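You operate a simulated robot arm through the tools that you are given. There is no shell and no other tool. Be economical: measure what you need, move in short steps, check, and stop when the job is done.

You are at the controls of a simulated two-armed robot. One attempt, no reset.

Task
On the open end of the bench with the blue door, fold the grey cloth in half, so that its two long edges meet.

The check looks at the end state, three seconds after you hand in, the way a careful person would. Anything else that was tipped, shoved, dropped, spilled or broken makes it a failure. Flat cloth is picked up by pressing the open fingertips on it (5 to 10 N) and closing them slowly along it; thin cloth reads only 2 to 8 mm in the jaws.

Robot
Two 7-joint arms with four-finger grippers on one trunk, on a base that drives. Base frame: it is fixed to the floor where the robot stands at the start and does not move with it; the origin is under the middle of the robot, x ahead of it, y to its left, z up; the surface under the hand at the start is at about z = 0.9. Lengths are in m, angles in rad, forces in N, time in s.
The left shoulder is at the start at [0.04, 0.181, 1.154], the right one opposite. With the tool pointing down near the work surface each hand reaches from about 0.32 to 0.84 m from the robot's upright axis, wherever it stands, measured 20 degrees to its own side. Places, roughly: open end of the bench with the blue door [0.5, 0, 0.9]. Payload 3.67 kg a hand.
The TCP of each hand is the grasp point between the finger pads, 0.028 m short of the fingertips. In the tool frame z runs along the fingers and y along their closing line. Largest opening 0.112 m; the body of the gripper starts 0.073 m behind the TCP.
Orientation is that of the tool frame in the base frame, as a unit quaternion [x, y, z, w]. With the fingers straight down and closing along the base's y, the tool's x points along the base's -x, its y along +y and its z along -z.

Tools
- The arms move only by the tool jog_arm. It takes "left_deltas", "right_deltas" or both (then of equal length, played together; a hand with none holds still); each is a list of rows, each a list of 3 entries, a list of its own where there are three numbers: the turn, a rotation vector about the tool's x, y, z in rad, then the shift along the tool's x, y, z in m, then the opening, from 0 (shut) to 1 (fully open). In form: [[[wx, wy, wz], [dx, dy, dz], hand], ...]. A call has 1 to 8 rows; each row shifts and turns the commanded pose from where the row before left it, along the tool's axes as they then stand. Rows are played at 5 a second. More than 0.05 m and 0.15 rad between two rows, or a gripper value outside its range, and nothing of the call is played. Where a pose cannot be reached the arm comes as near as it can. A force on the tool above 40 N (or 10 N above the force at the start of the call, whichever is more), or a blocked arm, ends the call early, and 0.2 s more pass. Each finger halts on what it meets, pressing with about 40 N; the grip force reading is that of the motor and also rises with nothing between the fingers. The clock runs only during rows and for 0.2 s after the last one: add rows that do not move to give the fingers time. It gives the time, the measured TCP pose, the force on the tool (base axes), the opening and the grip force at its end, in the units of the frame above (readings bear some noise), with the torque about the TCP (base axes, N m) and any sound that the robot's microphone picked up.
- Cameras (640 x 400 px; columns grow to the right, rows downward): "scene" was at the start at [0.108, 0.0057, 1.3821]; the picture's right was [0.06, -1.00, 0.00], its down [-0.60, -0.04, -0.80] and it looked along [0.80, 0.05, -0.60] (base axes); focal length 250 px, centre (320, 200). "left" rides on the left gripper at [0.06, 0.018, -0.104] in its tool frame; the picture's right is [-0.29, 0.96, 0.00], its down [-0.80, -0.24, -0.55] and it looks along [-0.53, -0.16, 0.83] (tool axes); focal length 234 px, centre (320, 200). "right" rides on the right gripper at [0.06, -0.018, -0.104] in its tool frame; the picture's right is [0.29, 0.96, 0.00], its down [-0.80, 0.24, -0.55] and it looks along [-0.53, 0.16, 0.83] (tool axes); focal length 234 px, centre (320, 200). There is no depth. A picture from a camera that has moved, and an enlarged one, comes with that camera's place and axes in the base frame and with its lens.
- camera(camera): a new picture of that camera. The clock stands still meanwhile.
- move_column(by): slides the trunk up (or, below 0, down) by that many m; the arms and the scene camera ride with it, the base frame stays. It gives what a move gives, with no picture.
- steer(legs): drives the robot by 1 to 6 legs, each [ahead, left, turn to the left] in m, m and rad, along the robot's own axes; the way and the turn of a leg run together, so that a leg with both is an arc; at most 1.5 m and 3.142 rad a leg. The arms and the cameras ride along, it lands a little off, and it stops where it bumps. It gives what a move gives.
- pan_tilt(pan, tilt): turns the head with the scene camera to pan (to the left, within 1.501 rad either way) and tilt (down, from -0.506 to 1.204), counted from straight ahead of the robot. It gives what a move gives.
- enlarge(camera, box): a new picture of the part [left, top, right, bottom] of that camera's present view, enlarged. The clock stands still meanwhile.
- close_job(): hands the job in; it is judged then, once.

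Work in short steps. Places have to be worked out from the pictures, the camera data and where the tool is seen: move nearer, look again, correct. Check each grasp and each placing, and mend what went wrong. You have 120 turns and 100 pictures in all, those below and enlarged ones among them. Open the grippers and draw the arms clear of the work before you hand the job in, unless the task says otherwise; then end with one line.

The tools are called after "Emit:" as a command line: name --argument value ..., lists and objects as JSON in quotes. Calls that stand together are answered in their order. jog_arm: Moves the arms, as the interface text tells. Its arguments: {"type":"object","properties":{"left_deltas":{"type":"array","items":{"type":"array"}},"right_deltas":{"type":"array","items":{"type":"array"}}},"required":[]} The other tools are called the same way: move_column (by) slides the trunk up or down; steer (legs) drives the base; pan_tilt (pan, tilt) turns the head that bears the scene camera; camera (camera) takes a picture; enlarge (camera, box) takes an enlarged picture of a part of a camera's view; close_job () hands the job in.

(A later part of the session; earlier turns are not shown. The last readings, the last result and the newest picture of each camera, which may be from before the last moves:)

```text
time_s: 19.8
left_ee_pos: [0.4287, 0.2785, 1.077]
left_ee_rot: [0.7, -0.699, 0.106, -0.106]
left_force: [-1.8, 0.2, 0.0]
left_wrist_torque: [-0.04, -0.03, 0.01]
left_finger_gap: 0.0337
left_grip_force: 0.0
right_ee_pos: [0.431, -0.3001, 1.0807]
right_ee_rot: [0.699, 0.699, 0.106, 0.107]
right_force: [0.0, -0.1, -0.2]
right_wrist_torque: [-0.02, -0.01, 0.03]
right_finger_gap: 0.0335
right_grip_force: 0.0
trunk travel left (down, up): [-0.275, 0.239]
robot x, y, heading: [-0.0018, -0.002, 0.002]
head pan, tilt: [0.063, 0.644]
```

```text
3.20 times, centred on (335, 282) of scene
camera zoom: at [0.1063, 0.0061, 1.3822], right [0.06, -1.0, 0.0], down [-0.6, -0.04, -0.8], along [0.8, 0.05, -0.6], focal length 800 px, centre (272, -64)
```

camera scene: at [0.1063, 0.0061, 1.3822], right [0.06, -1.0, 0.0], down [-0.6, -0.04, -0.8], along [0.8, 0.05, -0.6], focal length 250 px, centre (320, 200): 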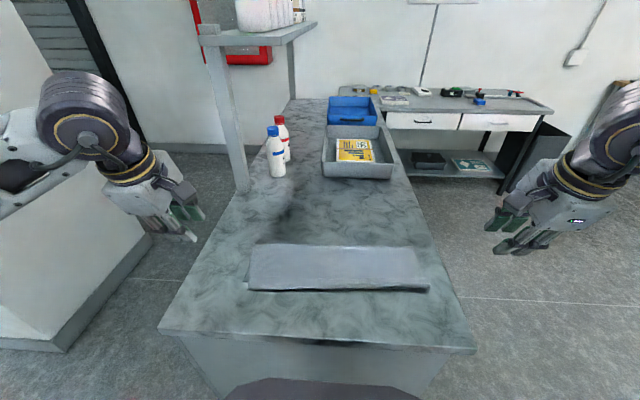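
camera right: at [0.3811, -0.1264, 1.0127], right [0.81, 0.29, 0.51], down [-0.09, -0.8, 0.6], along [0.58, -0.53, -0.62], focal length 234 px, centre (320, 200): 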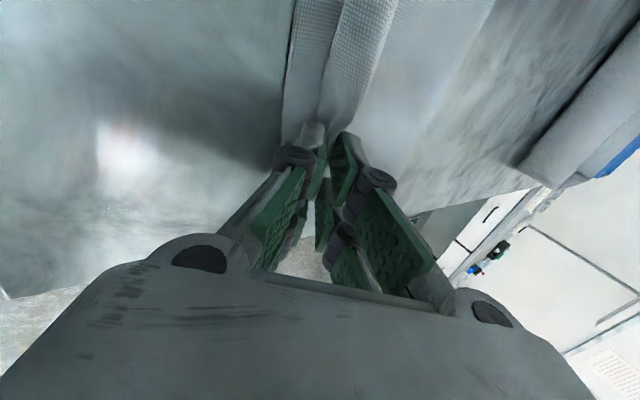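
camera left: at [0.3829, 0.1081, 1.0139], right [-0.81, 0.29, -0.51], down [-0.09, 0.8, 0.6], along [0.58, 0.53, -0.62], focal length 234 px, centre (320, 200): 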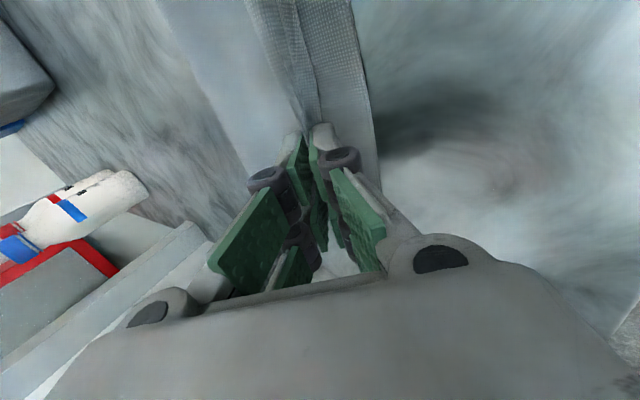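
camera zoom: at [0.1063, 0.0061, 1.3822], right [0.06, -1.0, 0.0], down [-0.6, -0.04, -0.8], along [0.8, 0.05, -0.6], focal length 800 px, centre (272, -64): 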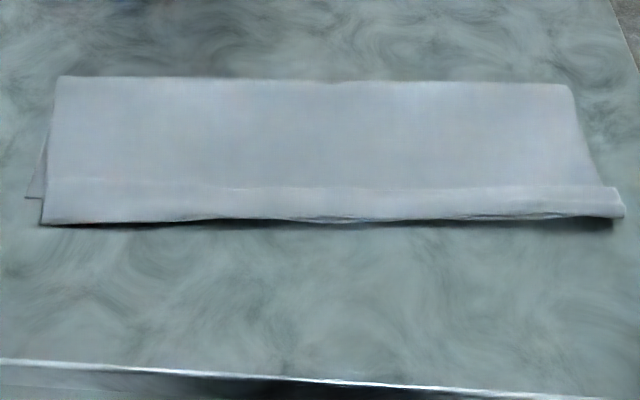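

The fold is nearly right, but at the left end the lower corner peeks out and the top edge seems to overshoot by about 2 cm. I bring the hands in to look from above with the wrist cameras.

Emit:
jog_arm --left_deltas '[[[0, 0, 0], [0.03, 0, 0], 0.3], [[0, 0, 0], [0.04, 0, 0], 0.3], [[0, 0, 0], [0.04, 0, 0], 0.3]]' --right_deltas '[[[0, 0, 0], [0.03, 0, 0], 0.3], [[0, 0, 0], [0.04, 0, 0], 0.3], [[0, 0, 0], [0.04, 0, 0], 0.3]]'

Emit:
camera --camera "left"

Emit:
camera --camera "right"

```text
time_s: 20.6
left_ee_pos: [0.4303, 0.1666, 1.0767]
left_ee_rot: [0.7, -0.699, 0.105, -0.105]
left_force: [0.4, 0.5, 0.0]
left_wrist_torque: [0.04, 0.01, 0.0]
left_finger_gap: 0.034
left_grip_force: 0.1
right_ee_pos: [0.4315, -0.1866, 1.0783]
right_ee_rot: [0.7, 0.699, 0.106, 0.106]
right_force: [0.4, -0.7, 0.2]
right_wrist_torque: [0.04, 0.03, 0.0]
right_finger_gap: 0.0338
right_grip_force: 0.0
trunk travel left (down, up): [-0.275, 0.239]
robot x, y, heading: [0.0011, -0.0009, -0.001]
head pan, tilt: [0.063, 0.644]
```

```text
63 pictures are left
camera left: at [0.3825, 0.1063, 1.1707], right [-0.92, 0.29, -0.28], down [0.07, 0.8, 0.6], along [0.4, 0.53, -0.75], focal length 234 px, centre (320, 200)
```

left: 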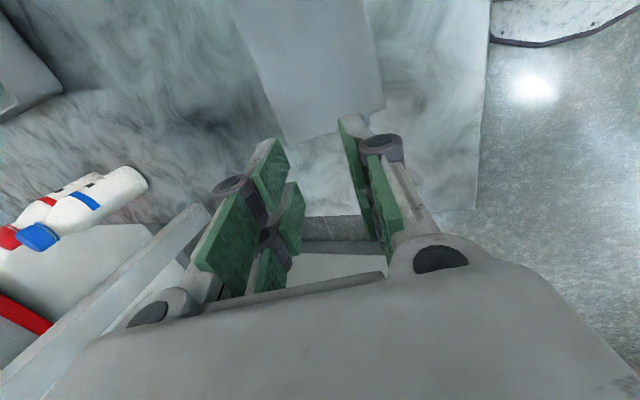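

```text
62 pictures are left
camera right: at [0.3847, -0.1262, 1.1717], right [0.92, 0.29, 0.28], down [0.06, -0.8, 0.6], along [0.4, -0.53, -0.75], focal length 234 px, centre (320, 200)
```

right: 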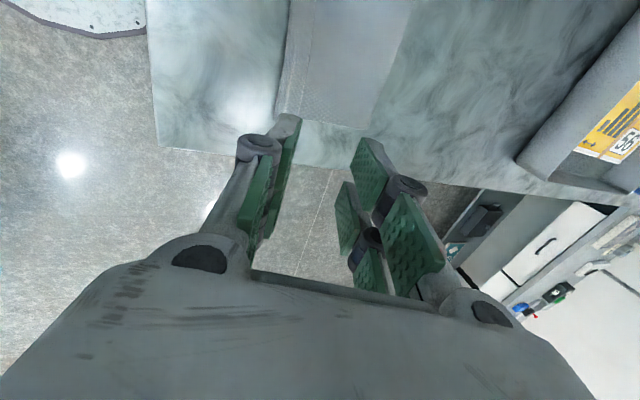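

Emit:
enlarge --camera "left" --box '[220, 0, 460, 150]'

Emit:
enlarge --camera "right" --box '[220, 0, 460, 150]'

```text
2.67 times, centred on (340, 75) of left
camera zoom: at [0.3825, 0.1063, 1.1707], right [-0.92, 0.29, -0.28], down [0.07, 0.8, 0.6], along [0.4, 0.53, -0.75], focal length 624 px, centre (267, 533)
```

zoom: 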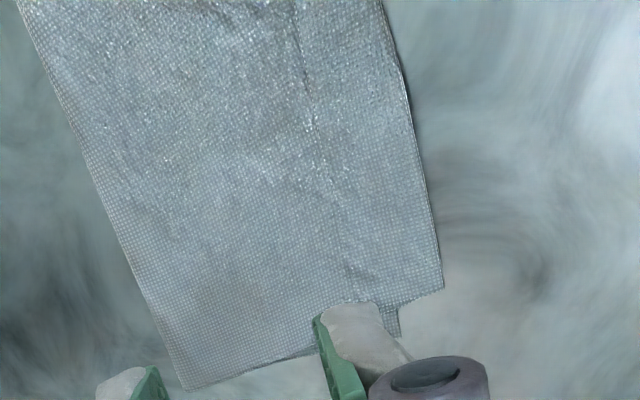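

```text
2.67 times, centred on (340, 75) of right
camera zoom: at [0.3847, -0.1262, 1.1717], right [0.92, 0.29, 0.28], down [0.06, -0.8, 0.6], along [0.4, -0.53, -0.75], focal length 624 px, centre (267, 533)
```

zoom: 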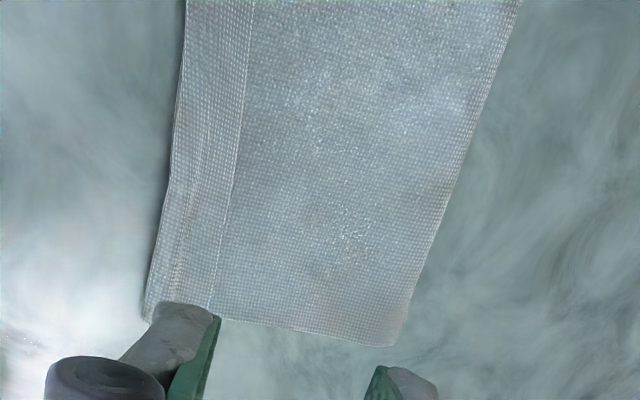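

The right end matches within a few millimetres, but the left top corner is at (0.411, 0.181) against the lower corner at (0.433, 0.198). I will re-pinch the overhanging hem at the left end and shift it; first I level and yaw the left hand so it closes along y, and move the right hand aside.

Emit:
jog_arm --left_deltas '[[[-0.15, 0, 0], [0, 0, 0], 0.3], [[-0.151, 0, 0], [0, 0, 0], 0.3], [[0, 0, 0.149], [0, 0, 0], 0.3], [[0, 0, 0.149], [0, 0, 0], 0.3], [[0, 0, 0.149], [0, 0, 0], 0.3], [[0, 0, 0.149], [0, 0, 0], 0.3], [[0, 0, 0.149], [0, 0, 0], 0.3], [[0, 0, 0.149], [0, 0, 0], 0.3]]' --right_deltas '[[[0, 0, 0], [-0.03, 0, 0], 0.3], [[0, 0, 0], [-0.03, 0, 0], 0.3], [[0, 0, 0], [-0.03, 0, 0], 0.3], [[0, 0, 0], [0, 0, 0], 0.3], [[0, 0, 0], [0, 0, 0], 0.3], [[0, 0, 0], [0, 0, 0], 0.3], [[0, 0, 0], [0, 0, 0], 0.3], [[0, 0, 0], [0, 0, 0], 0.3]]'

Emit:
jog_arm --left_deltas '[[[0, 0, 0.149], [0, 0, 0], 0.3], [[0, 0, 0.149], [0, 0, 0], 0.3], [[0, 0, 0.149], [0, 0, 0], 0.3], [[0, 0, 0.149], [0, 0, 0], 0.3], [[0, 0, 0.081], [0, 0, 0], 0.3], [[0, 0, 0], [0, 0, 0.03], 0.3], [[0, 0, 0], [0, 0, 0.03], 0.3], [[0, 0, 0], [0, 0, 0], 0.3]]'

Emit:
camera --camera "left"

Emit:
camera --camera "scene"

```text
time_s: 22.4
left_ee_pos: [0.4282, 0.1674, 1.0788]
left_ee_rot: [-0.329, 0.944, 0.0, -0.002]
left_force: [0.4, 0.1, -0.2]
left_wrist_torque: [0.0, -0.02, -0.04]
left_finger_gap: 0.0336
left_grip_force: 0.1
right_ee_pos: [0.4319, -0.276, 1.0768]
right_ee_rot: [0.7, 0.699, 0.106, 0.106]
right_force: [0.0, -0.8, -0.2]
right_wrist_torque: [0.01, -0.01, -0.01]
right_finger_gap: 0.0335
right_grip_force: 0.0
trunk travel left (down, up): [-0.275, 0.239]
robot x, y, heading: [-0.0055, 0.0016, 0.002]
head pan, tilt: [0.063, 0.644]
```

```text
time_s: 24.2
left_ee_pos: [0.4279, 0.1675, 1.0183]
left_ee_rot: [0.001, 1.0, 0.001, 0.0]
left_force: [1.0, -0.6, 0.3]
left_wrist_torque: [0.03, 0.01, -0.02]
left_finger_gap: 0.0335
left_grip_force: 0.0
right_ee_pos: [0.4317, -0.2766, 1.0774]
right_ee_rot: [0.699, 0.699, 0.106, 0.106]
right_force: [-0.5, 0.6, 0.0]
right_wrist_torque: [0.06, -0.03, 0.01]
right_finger_gap: 0.0336
right_grip_force: 0.0
trunk travel left (down, up): [-0.275, 0.239]
robot x, y, heading: [0.0001, -0.0001, 0.0]
head pan, tilt: [0.063, 0.644]
```

```text
59 pictures are left
camera left: at [0.3683, 0.1862, 1.1218], right [0.29, 0.96, 0.0], down [0.8, -0.24, 0.55], along [0.53, -0.16, -0.83], focal length 234 px, centre (320, 200)
```

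left: 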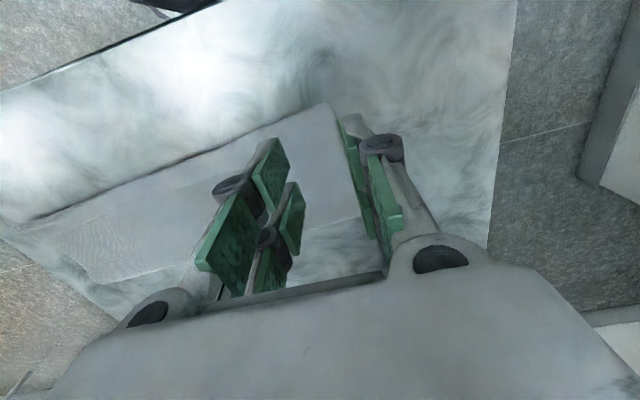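

```text
58 pictures are left
camera scene: at [0.1079, 0.0053, 1.3821], right [0.06, -1.0, 0.0], down [-0.6, -0.04, -0.8], along [0.8, 0.05, -0.6], focal length 250 px, centre (320, 200)
```

scene: 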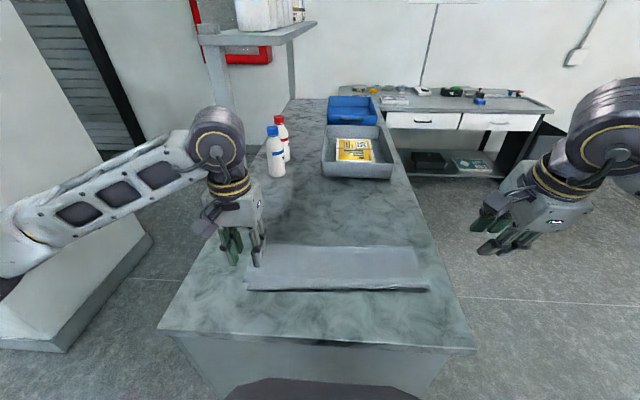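

The left top corner is confirmed at (0.411, 0.181). I move the left hand over the overhanging strip at (0.421, 0.15) and lower it to just above the cloth.

Emit:
jog_arm --left_deltas '[[[0, 0, 0], [0.007, -0.0175, 0.02], 0.3], [[0, 0, 0], [0, 0, 0.02], 0.3], [[0, 0, 0], [0, 0, 0.02], 0.3], [[0, 0, 0], [0, 0, 0.018], 0.3], [[0, 0, 0], [0, 0, 0], 0.3]]'

Emit:
camera --camera "left"

Emit:
enlarge --camera "scene" --box '[200, 200, 360, 300]'

```text
time_s: 25.4
left_ee_pos: [0.4189, 0.1501, 0.9398]
left_ee_rot: [0.001, 1.0, -0.001, 0.0]
left_force: [-0.4, 0.1, -0.8]
left_wrist_torque: [-0.04, 0.0, 0.0]
left_finger_gap: 0.0335
left_grip_force: 0.1
right_ee_pos: [0.4318, -0.2763, 1.0779]
right_ee_rot: [0.7, 0.699, 0.106, 0.106]
right_force: [0.1, -0.4, -0.4]
right_wrist_torque: [-0.01, 0.03, 0.02]
right_finger_gap: 0.0338
right_grip_force: 0.1
trunk travel left (down, up): [-0.275, 0.239]
robot x, y, heading: [0.0034, 0.002, -0.004]
head pan, tilt: [0.063, 0.644]
```

```text
57 pictures are left
camera left: at [0.3607, 0.1678, 1.0439], right [0.29, 0.96, 0.0], down [0.8, -0.24, 0.55], along [0.53, -0.16, -0.83], focal length 234 px, centre (320, 200)
```

left: 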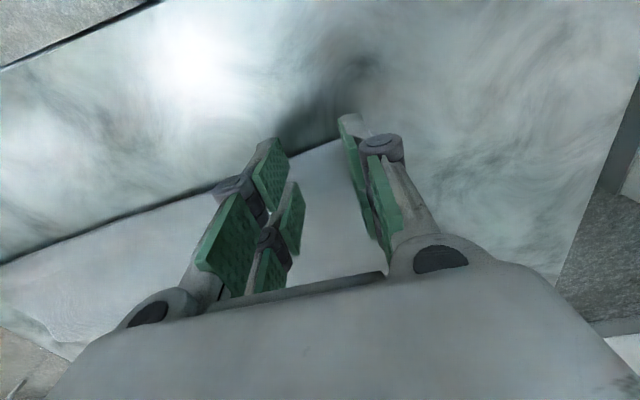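

```text
4.00 times, centred on (280, 250) of scene
camera zoom: at [0.1078, 0.0057, 1.3821], right [0.06, -1.0, 0.0], down [-0.6, -0.04, -0.8], along [0.8, 0.05, -0.6], focal length 999 px, centre (480, 0)
```

zoom: 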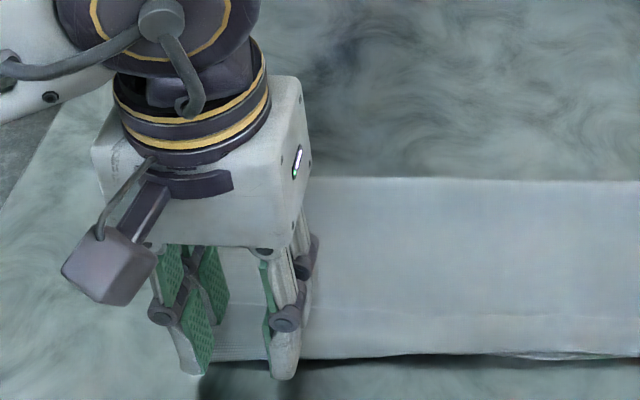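

The fingers straddle the hem slightly too far out. I shift 4 mm inward and press down gently.

Emit:
jog_arm --left_deltas '[[[0, 0, 0], [-0.004, 0, 0.004], 0.3], [[0, 0, 0], [0, 0, 0.004], 0.3], [[0, 0, 0], [0, 0, 0.002], 0.3], [[0, 0, 0], [0, 0, 0], 0.3]]'

```text
time_s: 26.4
left_ee_pos: [0.4232, 0.1492, 0.9304]
left_ee_rot: [0.0, 1.0, 0.0, 0.0]
left_force: [0.5, -0.2, 2.5]
left_wrist_torque: [0.05, -0.08, 0.01]
left_finger_gap: 0.0338
left_grip_force: 0.2
right_ee_pos: [0.4311, -0.2754, 1.078]
right_ee_rot: [0.699, 0.699, 0.106, 0.106]
right_force: [-0.3, -1.0, -0.5]
right_wrist_torque: [0.0, 0.02, 0.02]
right_finger_gap: 0.0338
right_grip_force: 0.1
trunk travel left (down, up): [-0.275, 0.239]
robot x, y, heading: [0.0044, 0.0003, 0.0]
head pan, tilt: [0.063, 0.644]
```

Light contact at 2.5 N. I press a little more and close slowly.

Emit:
jog_arm --left_deltas '[[[0, 0, 0], [0, 0, 0.001], 0.3], [[0, 0, 0], [0, 0, 0.0005], 0.26], [[0, 0, 0], [0, 0, 0], 0.21], [[0, 0, 0], [0, 0, 0], 0.16], [[0, 0, 0], [0, 0, 0], 0.11], [[0, 0, 0], [0, 0, 0], 0.06], [[0, 0, 0], [0, 0, 0], 0], [[0, 0, 0], [0, 0, 0], 0]]'

Emit:
camera --camera "left"

Emit:
enlarge --camera "scene" --box '[200, 200, 360, 300]'

```text
time_s: 28.2
left_ee_pos: [0.4242, 0.1486, 0.9297]
left_ee_rot: [0.0, 1.0, 0.0, -0.001]
left_force: [-0.6, -0.4, 3.5]
left_wrist_torque: [0.03, -0.02, -0.03]
left_finger_gap: 0.0036
left_grip_force: 40.0
right_ee_pos: [0.432, -0.2765, 1.078]
right_ee_rot: [0.699, 0.699, 0.106, 0.107]
right_force: [0.1, 0.3, -0.4]
right_wrist_torque: [-0.02, 0.03, -0.01]
right_finger_gap: 0.0336
right_grip_force: 0.1
trunk travel left (down, up): [-0.275, 0.239]
robot x, y, heading: [-0.0011, -0.0005, -0.0]
head pan, tilt: [0.063, 0.644]
```

```text
55 pictures are left
camera left: at [0.3644, 0.167, 1.0334], right [0.29, 0.96, 0.0], down [0.8, -0.24, 0.55], along [0.53, -0.16, -0.83], focal length 234 px, centre (320, 200)
```

left: 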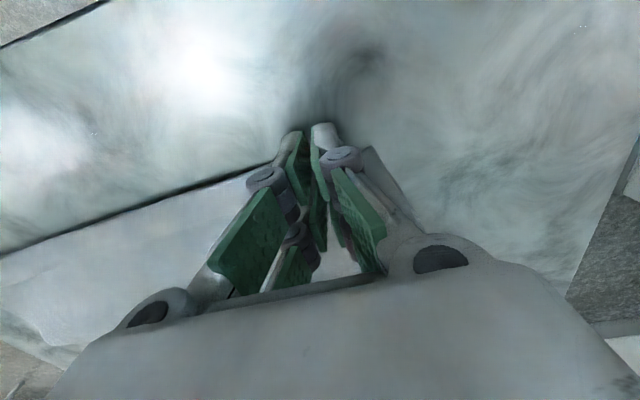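

```text
4.00 times, centred on (280, 250) of scene
camera zoom: at [0.1077, 0.0056, 1.3821], right [0.06, -1.0, 0.0], down [-0.6, -0.04, -0.8], along [0.8, 0.05, -0.6], focal length 999 px, centre (480, 0)
```

zoom: 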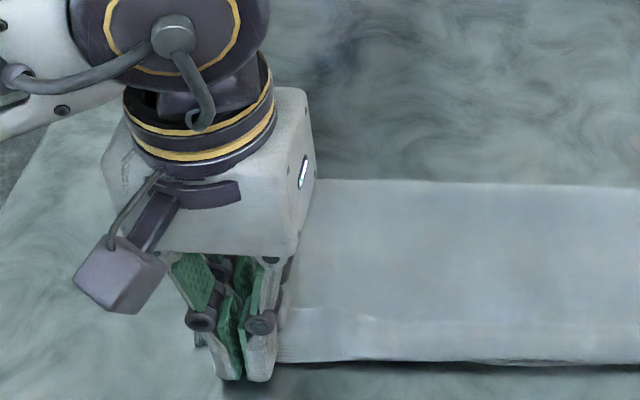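

The jaws read 3.6 mm, which suggests cloth. I lift 1.5 cm and check.

Emit:
jog_arm --left_deltas '[[[0, 0, 0], [0, 0, -0.007], 0], [[0, 0, 0], [0, 0, -0.008], 0], [[0, 0, 0], [0, 0, 0], 0]]'

Emit:
camera --camera "left"

Emit:
enlarge --camera "scene" --box '[200, 200, 360, 300]'

```text
time_s: 29.0
left_ee_pos: [0.4243, 0.1501, 0.9469]
left_ee_rot: [0.0, 1.0, 0.0, -0.002]
left_force: [-0.4, -0.2, 0.0]
left_wrist_torque: [0.0, 0.03, -0.01]
left_finger_gap: 0.0036
left_grip_force: 40.2
right_ee_pos: [0.4314, -0.276, 1.0769]
right_ee_rot: [0.699, 0.699, 0.106, 0.105]
right_force: [0.9, 1.0, 0.5]
right_wrist_torque: [0.0, 0.0, 0.01]
right_finger_gap: 0.0335
right_grip_force: 0.1
trunk travel left (down, up): [-0.275, 0.239]
robot x, y, heading: [0.003, 0.0018, 0.003]
head pan, tilt: [0.063, 0.644]
```

```text
53 pictures are left
camera left: at [0.3644, 0.1685, 1.0495], right [0.29, 0.96, 0.0], down [0.8, -0.24, 0.55], along [0.53, -0.16, -0.83], focal length 234 px, centre (320, 200)
```

left: 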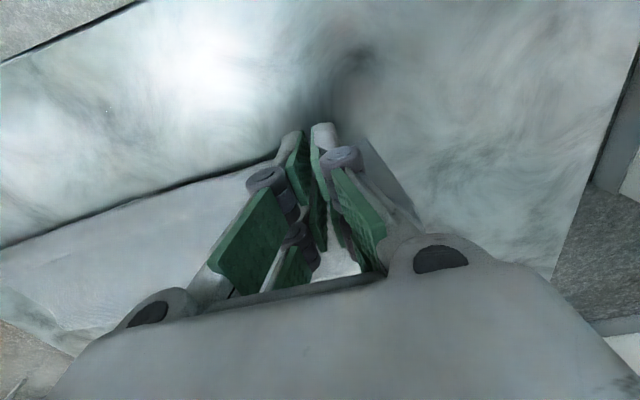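

```text
4.00 times, centred on (280, 250) of scene
camera zoom: at [0.108, 0.0057, 1.3821], right [0.06, -1.0, 0.0], down [-0.6, -0.04, -0.8], along [0.8, 0.05, -0.6], focal length 999 px, centre (480, 0)
```

zoom: 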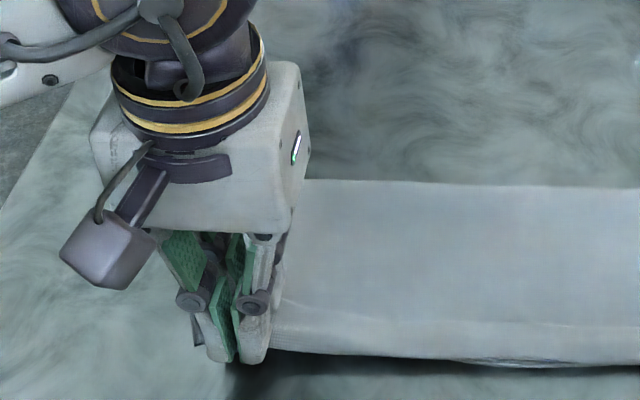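

The hem is lifting with the hand. I shift it 2 cm forward and 1 cm to the left, lower it and look before releasing.

Emit:
jog_arm --left_deltas '[[[0, 0, 0], [-0.007, 0.003, 0], 0], [[0, 0, 0], [-0.007, 0.004, 0], 0], [[0, 0, 0], [-0.007, 0.004, 0], 0], [[0, 0, 0], [0, 0, 0.006], 0], [[0, 0, 0], [0, 0, 0.005], 0], [[0, 0, 0], [0, 0, 0], 0]]'

Emit:
camera --camera "left"

Emit:
enlarge --camera "scene" --box '[235, 220, 435, 345]'

```text
time_s: 30.4
left_ee_pos: [0.4471, 0.1594, 0.9342]
left_ee_rot: [0.0, 1.0, 0.001, -0.001]
left_force: [-0.3, -0.2, 1.2]
left_wrist_torque: [0.0, -0.03, -0.03]
left_finger_gap: 0.0038
left_grip_force: 39.8
right_ee_pos: [0.4328, -0.2748, 1.0771]
right_ee_rot: [0.699, 0.699, 0.105, 0.106]
right_force: [0.4, 0.8, -0.4]
right_wrist_torque: [-0.01, -0.02, -0.05]
right_finger_gap: 0.0336
right_grip_force: 0.1
trunk travel left (down, up): [-0.275, 0.239]
robot x, y, heading: [0.0013, 0.0036, 0.003]
head pan, tilt: [0.063, 0.644]
```

```text
51 pictures are left
camera left: at [0.3871, 0.1783, 1.0372], right [0.29, 0.96, 0.0], down [0.8, -0.24, 0.55], along [0.53, -0.16, -0.83], focal length 234 px, centre (320, 200)
```

left: 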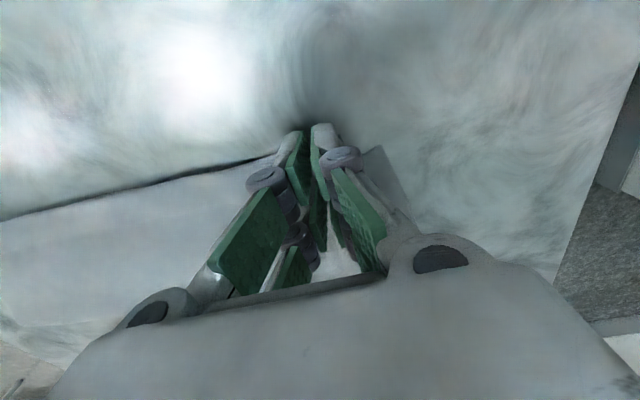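

```text
3.20 times, centred on (335, 282) of scene
camera zoom: at [0.1079, 0.0056, 1.3821], right [0.06, -1.0, 0.0], down [-0.6, -0.04, -0.8], along [0.8, 0.05, -0.6], focal length 800 px, centre (272, -64)
```

zoom: 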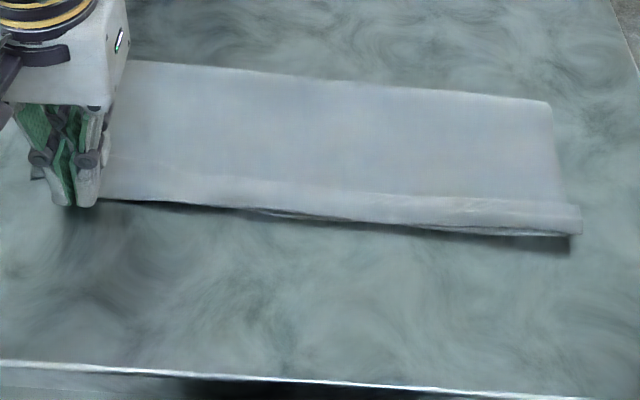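

The whole cloth slid and turned together because the layers stuck to each other. I instead lift the hem about 6 cm along an arc to peel it off the lower layer, then look at where the lower corner is.

Emit:
jog_arm --left_deltas '[[[0, 0, 0], [-0.002, 0, -0.012], 0], [[0, 0, 0], [-0.004, 0, -0.012], 0], [[0, 0, 0], [-0.006, 0, -0.012], 0], [[0, 0, 0], [-0.008, 0, -0.012], 0], [[0, 0, 0], [-0.01, 0, -0.012], 0], [[0, 0, 0], [0, 0, 0], 0]]'

Emit:
camera --camera "left"

Emit:
enlarge --camera "scene" --box '[235, 220, 435, 345]'

```text
time_s: 31.8
left_ee_pos: [0.4753, 0.1606, 0.9933]
left_ee_rot: [0.001, 1.0, 0.0, -0.002]
left_force: [-0.4, 0.1, 0.1]
left_wrist_torque: [-0.02, 0.01, -0.02]
left_finger_gap: 0.0035
left_grip_force: 40.3
right_ee_pos: [0.4318, -0.2752, 1.0775]
right_ee_rot: [0.699, 0.699, 0.105, 0.106]
right_force: [-0.8, 0.1, -0.5]
right_wrist_torque: [0.01, 0.0, 0.0]
right_finger_gap: 0.0334
right_grip_force: 0.1
trunk travel left (down, up): [-0.275, 0.239]
robot x, y, heading: [-0.0019, -0.0019, -0.003]
head pan, tilt: [0.063, 0.644]
```

```text
49 pictures are left
camera left: at [0.4161, 0.1801, 1.0966], right [0.29, 0.96, 0.0], down [0.8, -0.24, 0.55], along [0.53, -0.16, -0.83], focal length 234 px, centre (320, 200)
```

left: 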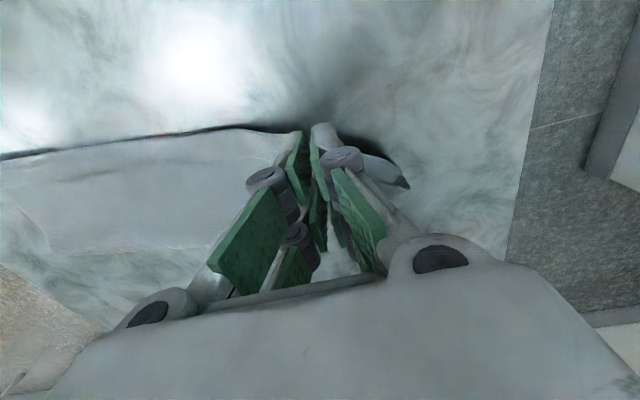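

```text
3.20 times, centred on (335, 282) of scene
camera zoom: at [0.1077, 0.0058, 1.3821], right [0.06, -1.0, 0.0], down [-0.6, -0.04, -0.8], along [0.8, 0.05, -0.6], focal length 800 px, centre (272, -64)
```

zoom: 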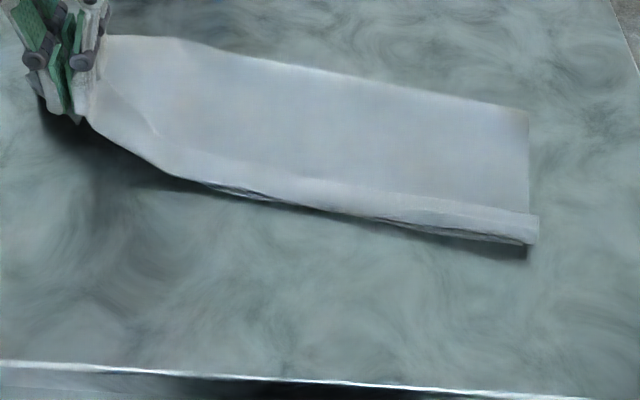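

The lower layer is coming up with the hand, so I evidently pinched both layers. I bring the corner back down to about where it was and release it.

Emit:
jog_arm --left_deltas '[[[0, 0, 0], [0.01, 0, 0.012], 0], [[0, 0, 0], [0.012, 0.003, 0.012], 0], [[0, 0, 0], [0.012, 0.003, 0.012], 0], [[0, 0, 0], [0.012, 0.003, 0.012], 0], [[0, 0, 0], [0.006, 0, 0.009], 0], [[0, 0, 0], [0, 0, 0.001], 0.08], [[0, 0, 0], [0, 0, 0], 0.16], [[0, 0, 0], [0, 0, 0], 0.24]]'

Emit:
jog_arm --left_deltas '[[[0, 0, 0], [0, 0, -0.01], 0.35], [[0, 0, 0], [0, 0, -0.02], 0.35], [[0, 0, 0], [0, 0, -0.03], 0.35], [[0, 0, 0], [0, 0, -0.03], 0.35], [[0, 0, 0], [0.02, 0, -0.03], 0.35], [[0, 0, 0], [0.02, 0.03, 0], 0.35]]'

Emit:
camera --camera "left"

Emit:
enlarge --camera "scene" --box '[235, 220, 435, 345]'

```text
time_s: 33.6
left_ee_pos: [0.4231, 0.1685, 0.9355]
left_ee_rot: [0.0, 1.0, 0.001, -0.001]
left_force: [0.1, 0.2, -0.3]
left_wrist_torque: [-0.02, 0.01, 0.01]
left_finger_gap: 0.0269
left_grip_force: 0.0
right_ee_pos: [0.4326, -0.2758, 1.077]
right_ee_rot: [0.699, 0.7, 0.107, 0.106]
right_force: [0.2, -0.1, 0.4]
right_wrist_torque: [0.03, 0.01, -0.01]
right_finger_gap: 0.0335
right_grip_force: 0.1
trunk travel left (down, up): [-0.275, 0.239]
robot x, y, heading: [-0.0015, 0.002, -0.002]
head pan, tilt: [0.063, 0.644]
```

```text
time_s: 35.0
left_ee_pos: [0.3819, 0.2, 1.057]
left_ee_rot: [0.0, 1.0, -0.001, 0.0]
left_force: [-0.4, 0.4, -0.5]
left_wrist_torque: [-0.05, -0.03, -0.02]
left_finger_gap: 0.0394
left_grip_force: 0.1
right_ee_pos: [0.4304, -0.2745, 1.0791]
right_ee_rot: [0.7, 0.698, 0.105, 0.107]
right_force: [-0.4, 0.9, 0.4]
right_wrist_torque: [-0.04, -0.02, -0.02]
right_finger_gap: 0.0338
right_grip_force: 0.1
trunk travel left (down, up): [-0.275, 0.239]
robot x, y, heading: [-0.0017, -0.0017, -0.001]
head pan, tilt: [0.063, 0.644]
```

```text
47 pictures are left
camera left: at [0.3222, 0.2189, 1.1595], right [0.29, 0.96, 0.0], down [0.8, -0.24, 0.55], along [0.53, -0.16, -0.83], focal length 234 px, centre (320, 200)
```

left: 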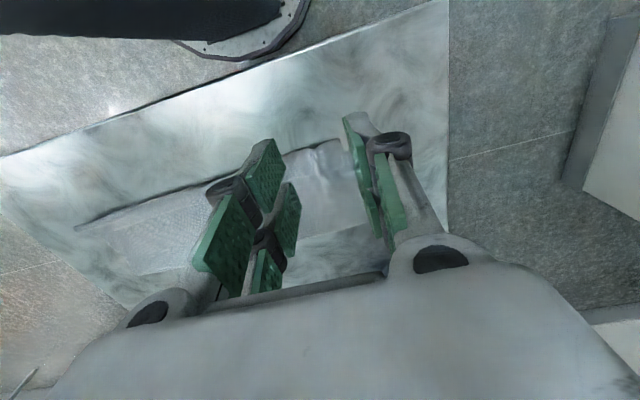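

```text
3.20 times, centred on (335, 282) of scene
camera zoom: at [0.1066, 0.0079, 1.3822], right [0.06, -1.0, 0.0], down [-0.6, -0.04, -0.8], along [0.8, 0.05, -0.6], focal length 800 px, centre (272, -64)
```

zoom: 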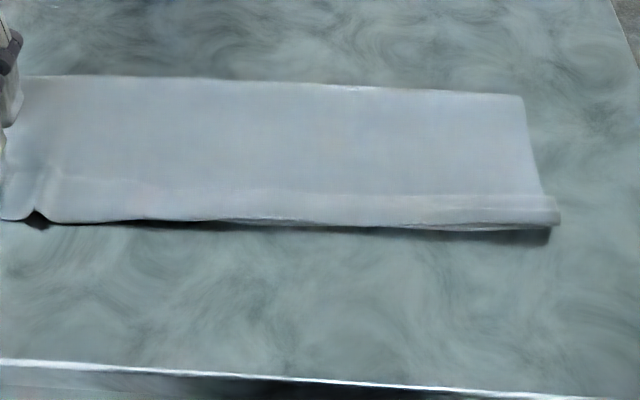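

The cloth settled back neatly. I move the left hand out of view and look at the whole cloth.

Emit:
jog_arm --left_deltas '[[[0, 0, 0], [0, 0.04, -0.02], 0.35], [[0, 0, 0], [0, 0.04, -0.02], 0.35], [[0, 0, 0], [0, 0.04, 0], 0.35], [[0, 0, 0], [0, 0, 0], 0.35]]'

Emit:
enlarge --camera "scene" --box '[215, 220, 335, 295]'

Emit:
enlarge --camera "scene" --box '[315, 225, 435, 300]'

```text
time_s: 36.0
left_ee_pos: [0.3838, 0.3196, 1.0955]
left_ee_rot: [0.001, 1.0, -0.001, -0.001]
left_force: [0.1, -0.3, 0.4]
left_wrist_torque: [-0.01, 0.03, 0.03]
left_finger_gap: 0.0394
left_grip_force: 0.0
right_ee_pos: [0.4319, -0.2763, 1.0778]
right_ee_rot: [0.699, 0.699, 0.105, 0.106]
right_force: [0.4, -0.5, -0.3]
right_wrist_torque: [0.02, 0.04, 0.01]
right_finger_gap: 0.0337
right_grip_force: 0.0
trunk travel left (down, up): [-0.275, 0.239]
robot x, y, heading: [-0.0019, -0.0005, 0.002]
head pan, tilt: [0.063, 0.644]
```

```text
5.33 times, centred on (275, 258) of scene
camera zoom: at [0.1081, 0.0051, 1.382], right [0.06, -1.0, 0.0], down [-0.6, -0.04, -0.8], along [0.8, 0.05, -0.6], focal length 1332 px, centre (560, -107)
```

zoom: 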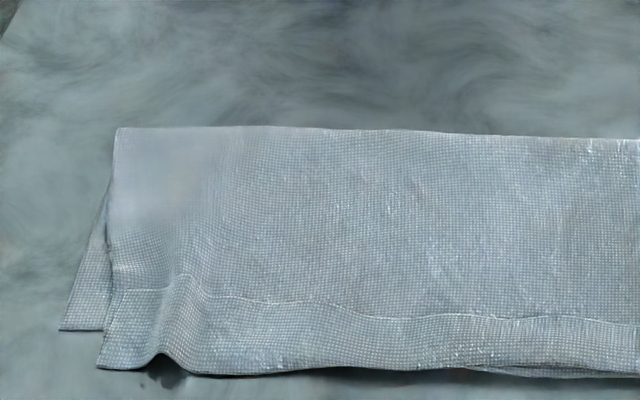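

```text
5.33 times, centred on (375, 262) of scene
camera zoom: at [0.1081, 0.0051, 1.382], right [0.06, -1.0, 0.0], down [-0.6, -0.04, -0.8], along [0.8, 0.05, -0.6], focal length 1332 px, centre (27, -133)
```

zoom: 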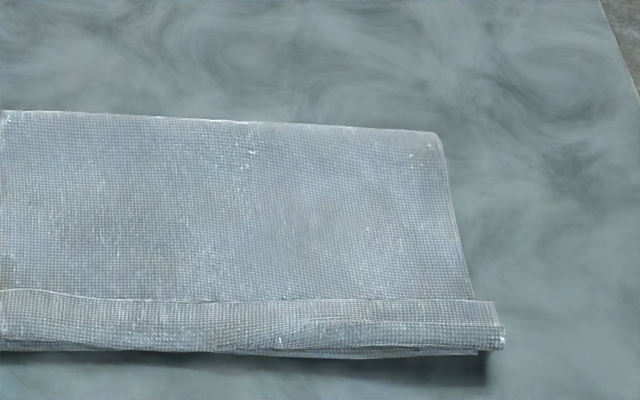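

Now clear: at the left end the top corner is at about (0.414, 0.212) and the lower corner at (0.433, 0.235), with a small bump at y = 0.19. I will re-pinch nearer the edge, at x = 0.414, so only the 2 cm overhang of the top layer is under the fingers.

Emit:
jog_arm --left_deltas '[[[0, 0, 0], [-0.01, -0.043, 0.03], 0.2], [[0, 0, 0], [-0.01, -0.043, 0.03], 0.2], [[0, 0, 0], [-0.01, -0.043, 0.03], 0.2], [[0, 0, 0], [0, 0, 0.03], 0.2], [[0, 0, 0], [0, 0, 0.03], 0.2], [[0, 0, 0], [0, 0, 0], 0.2]]'

Emit:
enlarge --camera "left" --box '[200, 50, 440, 200]'

Emit:
enlarge --camera "scene" --box '[195, 210, 315, 285]'

```text
refused: row 1 steps farther than a row can; nothing moved
```

```text
2.67 times, centred on (320, 125) of left
camera zoom: at [0.3245, 0.3376, 1.1984], right [0.29, 0.96, 0.0], down [0.8, -0.24, 0.55], along [0.53, -0.16, -0.83], focal length 624 px, centre (320, 400)
```

zoom: 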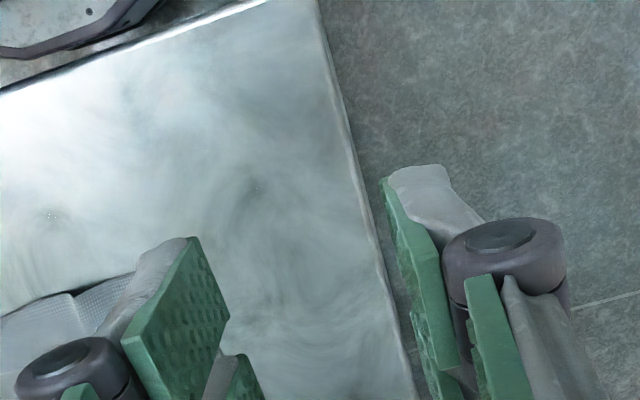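

```text
5.33 times, centred on (255, 248) of scene
camera zoom: at [0.1081, 0.0051, 1.382], right [0.06, -1.0, 0.0], down [-0.6, -0.04, -0.8], along [0.8, 0.05, -0.6], focal length 1332 px, centre (667, -53)
```

zoom: 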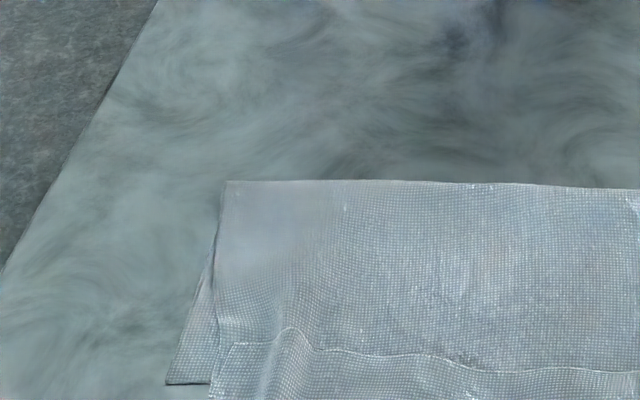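

The step was too long, so I repeat it in smaller rows.

Emit:
jog_arm --left_deltas '[[[0, 0, 0], [-0.0075, -0.032, 0.02], 0.2], [[0, 0, 0], [-0.0075, -0.032, 0.02], 0.2], [[0, 0, 0], [-0.0075, -0.032, 0.02], 0.2], [[0, 0, 0], [-0.0075, -0.033, 0.02], 0.2], [[0, 0, 0], [0, 0, 0.035], 0.2], [[0, 0, 0], [0, 0, 0.035], 0.2], [[0, 0, 0], [0, 0, 0], 0.2]]'

Emit:
enlarge --camera "left" --box '[200, 50, 440, 200]'

Emit:
enlarge --camera "scene" --box '[195, 210, 315, 285]'

```text
time_s: 37.6
left_ee_pos: [0.411, 0.1895, 0.9472]
left_ee_rot: [0.001, 1.0, 0.0, 0.0]
left_force: [0.2, 0.7, 0.2]
left_wrist_torque: [-0.01, -0.06, -0.01]
left_finger_gap: 0.0224
left_grip_force: 0.1
right_ee_pos: [0.4327, -0.2763, 1.0764]
right_ee_rot: [0.7, 0.698, 0.105, 0.106]
right_force: [0.8, 0.1, -0.4]
right_wrist_torque: [0.02, -0.01, 0.02]
right_finger_gap: 0.0338
right_grip_force: 0.0
trunk travel left (down, up): [-0.275, 0.239]
robot x, y, heading: [0.0013, 0.0009, 0.001]
head pan, tilt: [0.063, 0.644]
```

```text
2.67 times, centred on (320, 125) of left
camera zoom: at [0.3518, 0.2075, 1.0506], right [0.29, 0.96, 0.0], down [0.8, -0.24, 0.55], along [0.53, -0.16, -0.83], focal length 624 px, centre (320, 400)
```

zoom: 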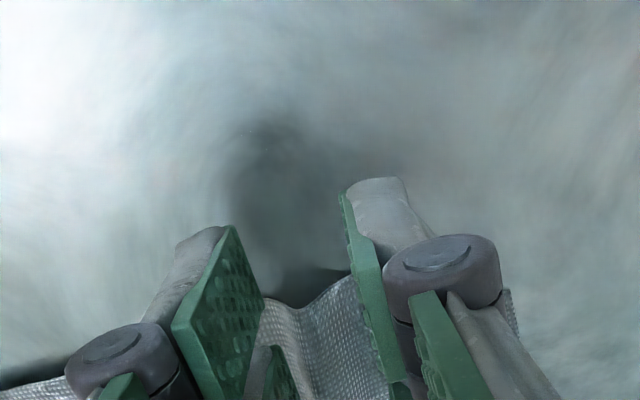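

```text
5.33 times, centred on (255, 248) of scene
camera zoom: at [0.1078, 0.0055, 1.3821], right [0.06, -1.0, 0.0], down [-0.6, -0.04, -0.8], along [0.8, 0.05, -0.6], focal length 1332 px, centre (667, -53)
```

zoom: 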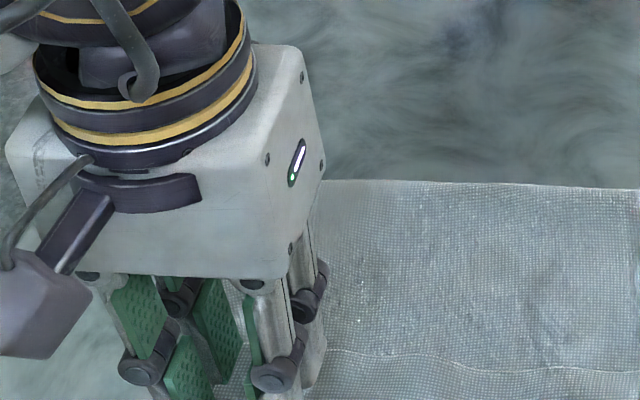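

The bump of the top hem sits right between the open fingers. I go 3 mm inward and down to contact.

Emit:
jog_arm --left_deltas '[[[0, 0, 0], [-0.003, 0, 0.008], 0.2], [[0, 0, 0], [0, 0, 0.006], 0.2], [[0, 0, 0], [0, 0, 0.002], 0.2], [[0, 0, 0], [0, 0, 0.001], 0.2], [[0, 0, 0], [0, 0, 0], 0.2]]'

```text
time_s: 38.8
left_ee_pos: [0.4148, 0.1904, 0.9294]
left_ee_rot: [0.0, 1.0, 0.0, 0.001]
left_force: [1.9, 1.5, 12.9]
left_wrist_torque: [0.14, -0.28, 0.0]
left_finger_gap: 0.0224
left_grip_force: 0.1
right_ee_pos: [0.4324, -0.2755, 1.0775]
right_ee_rot: [0.699, 0.699, 0.105, 0.106]
right_force: [-0.3, -0.5, -0.1]
right_wrist_torque: [-0.03, 0.01, -0.03]
right_finger_gap: 0.0335
right_grip_force: 0.0
trunk travel left (down, up): [-0.275, 0.239]
robot x, y, heading: [0.002, -0.0019, -0.001]
head pan, tilt: [0.063, 0.644]
```

Contact is 13 N, a little high, so I ease off slightly and close slowly, then lift 1.5 cm.

Emit:
jog_arm --left_deltas '[[[0, 0, 0], [0, 0, -0.0006], 0.16], [[0, 0, 0], [0, 0, 0], 0.12], [[0, 0, 0], [0, 0, 0], 0.08], [[0, 0, 0], [0, 0, 0], 0.04], [[0, 0, 0], [0, 0, 0], 0], [[0, 0, 0], [0, 0, 0], 0], [[0, 0, 0], [0, 0, -0.008], 0], [[0, 0, 0], [0, 0, -0.008], 0]]'

Emit:
enlarge --camera "left" --box '[200, 50, 440, 200]'

Emit:
enlarge --camera "scene" --box '[195, 220, 315, 295]'

```text
time_s: 40.6
left_ee_pos: [0.4155, 0.1909, 0.9452]
left_ee_rot: [0.0, 1.0, 0.0, -0.001]
left_force: [0.4, 1.6, -1.7]
left_wrist_torque: [0.02, -0.01, -0.02]
left_finger_gap: 0.0046
left_grip_force: 41.9
right_ee_pos: [0.4318, -0.2761, 1.0778]
right_ee_rot: [0.699, 0.699, 0.106, 0.105]
right_force: [0.5, -0.1, 0.4]
right_wrist_torque: [0.0, -0.01, -0.03]
right_finger_gap: 0.0336
right_grip_force: 0.1
trunk travel left (down, up): [-0.275, 0.239]
robot x, y, heading: [0.0008, 0.0005, 0.001]
head pan, tilt: [0.063, 0.644]
```

```text
2.67 times, centred on (320, 125) of left
camera zoom: at [0.3562, 0.2086, 1.0494], right [0.29, 0.96, 0.0], down [0.8, -0.24, 0.55], along [0.53, -0.16, -0.83], focal length 624 px, centre (320, 400)
```

zoom: 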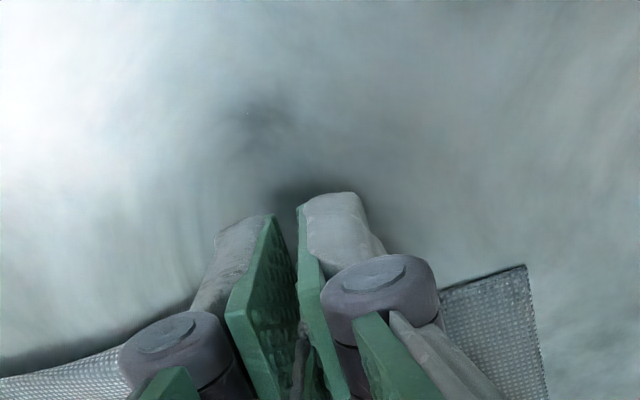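

```text
5.33 times, centred on (255, 258) of scene
camera zoom: at [0.1078, 0.0055, 1.3821], right [0.06, -1.0, 0.0], down [-0.6, -0.04, -0.8], along [0.8, 0.05, -0.6], focal length 1332 px, centre (667, -107)
```

zoom: 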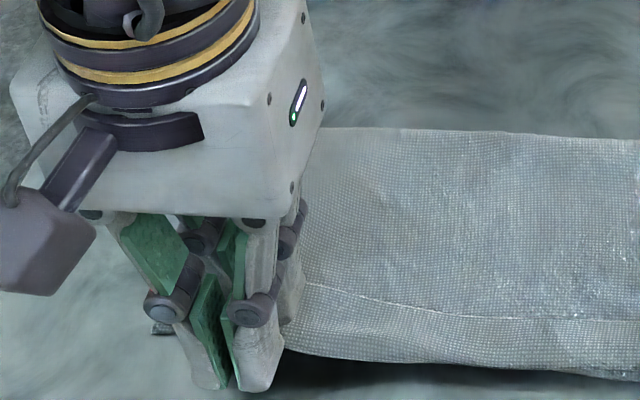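

It holds, and the lower corner stays on the table. I lift further along the arc to peel the top layer free and check.

Emit:
jog_arm --left_deltas '[[[0, 0, 0], [-0.002, 0, -0.012], 0], [[0, 0, 0], [-0.004, 0, -0.012], 0], [[0, 0, 0], [-0.006, 0, -0.012], 0], [[0, 0, 0], [-0.008, 0, -0.01], 0], [[0, 0, 0], [0, 0, 0], 0]]'

Emit:
camera --camera "left"

Emit:
enlarge --camera "scene" --box '[215, 210, 439, 350]'

```text
time_s: 41.8
left_ee_pos: [0.4364, 0.1908, 0.9913]
left_ee_rot: [0.0, 1.0, 0.0, -0.001]
left_force: [0.8, -0.3, -0.8]
left_wrist_torque: [0.11, 0.04, 0.05]
left_finger_gap: 0.004
left_grip_force: 45.1
right_ee_pos: [0.4326, -0.2752, 1.0771]
right_ee_rot: [0.699, 0.699, 0.106, 0.106]
right_force: [0.9, 0.2, -0.1]
right_wrist_torque: [0.0, -0.03, -0.02]
right_finger_gap: 0.0339
right_grip_force: 0.1
trunk travel left (down, up): [-0.275, 0.239]
robot x, y, heading: [-0.0009, 0.001, -0.003]
head pan, tilt: [0.063, 0.644]
```

```text
37 pictures are left
camera left: at [0.3765, 0.2087, 1.0948], right [0.29, 0.96, 0.0], down [0.8, -0.24, 0.55], along [0.53, -0.16, -0.83], focal length 234 px, centre (320, 200)
```

left: 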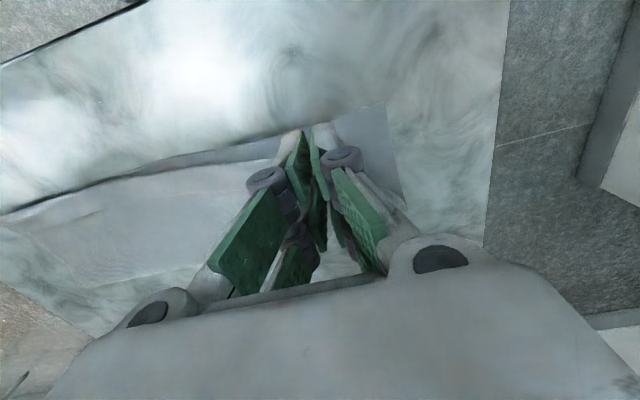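

```text
2.86 times, centred on (327, 280) of scene
camera zoom: at [0.1077, 0.0058, 1.3821], right [0.06, -1.0, 0.0], down [-0.6, -0.04, -0.8], along [0.8, 0.05, -0.6], focal length 714 px, centre (300, -29)
```

zoom: 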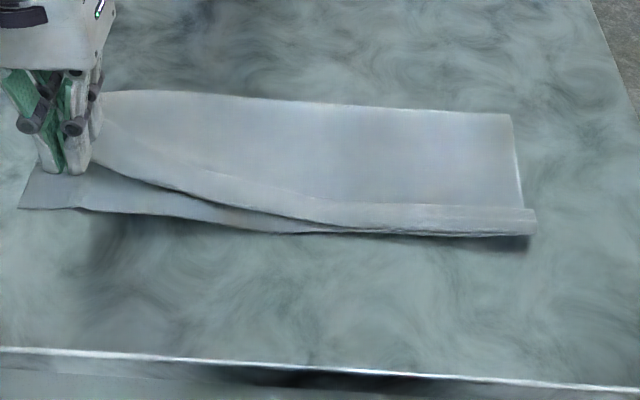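

Now only the top layer is raised, and the lower corner is at (0.429, 0.246). I shift the hem 2.3 cm to the left while it is up, then lower it so its edge lands at about x = 0.43.

Emit:
jog_arm --left_deltas '[[[0, 0, 0], [0, 0.008, 0], 0], [[0, 0, 0], [0, 0.008, 0], 0], [[0, 0, 0], [0, 0.007, 0.006], 0], [[0, 0, 0], [0.001, 0, 0.012], 0], [[0, 0, 0], [0.001, 0, 0.014], 0], [[0, 0, 0], [0.001, 0, 0.014], 0], [[0, 0, 0], [0, 0, 0.008], 0], [[0, 0, 0], [0, 0, 0], 0]]'

Emit:
camera --camera "left"

Emit:
enlarge --camera "scene" --box '[215, 210, 439, 350]'

```text
time_s: 43.6
left_ee_pos: [0.435, 0.213, 0.9378]
left_ee_rot: [0.0, 1.0, 0.001, -0.001]
left_force: [0.2, 1.1, 2.7]
left_wrist_torque: [0.1, -0.07, 0.01]
left_finger_gap: 0.0039
left_grip_force: 45.2
right_ee_pos: [0.4316, -0.276, 1.0759]
right_ee_rot: [0.699, 0.699, 0.105, 0.107]
right_force: [-0.3, 0.3, -0.9]
right_wrist_torque: [-0.01, 0.0, 0.01]
right_finger_gap: 0.034
right_grip_force: 0.0
trunk travel left (down, up): [-0.275, 0.239]
robot x, y, heading: [0.0026, -0.0015, 0.003]
head pan, tilt: [0.063, 0.644]
```

```text
35 pictures are left
camera left: at [0.3753, 0.2316, 1.0412], right [0.29, 0.96, 0.0], down [0.8, -0.24, 0.55], along [0.53, -0.16, -0.83], focal length 234 px, centre (320, 200)
```

left: 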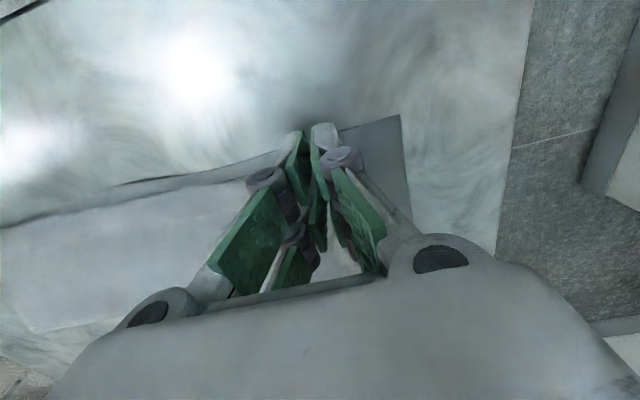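

```text
2.86 times, centred on (327, 280) of scene
camera zoom: at [0.1077, 0.0056, 1.3821], right [0.06, -1.0, 0.0], down [-0.6, -0.04, -0.8], along [0.8, 0.05, -0.6], focal length 714 px, centre (300, -29)
```

zoom: 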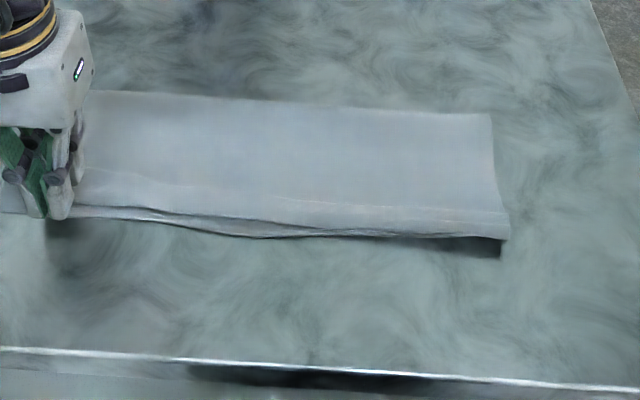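

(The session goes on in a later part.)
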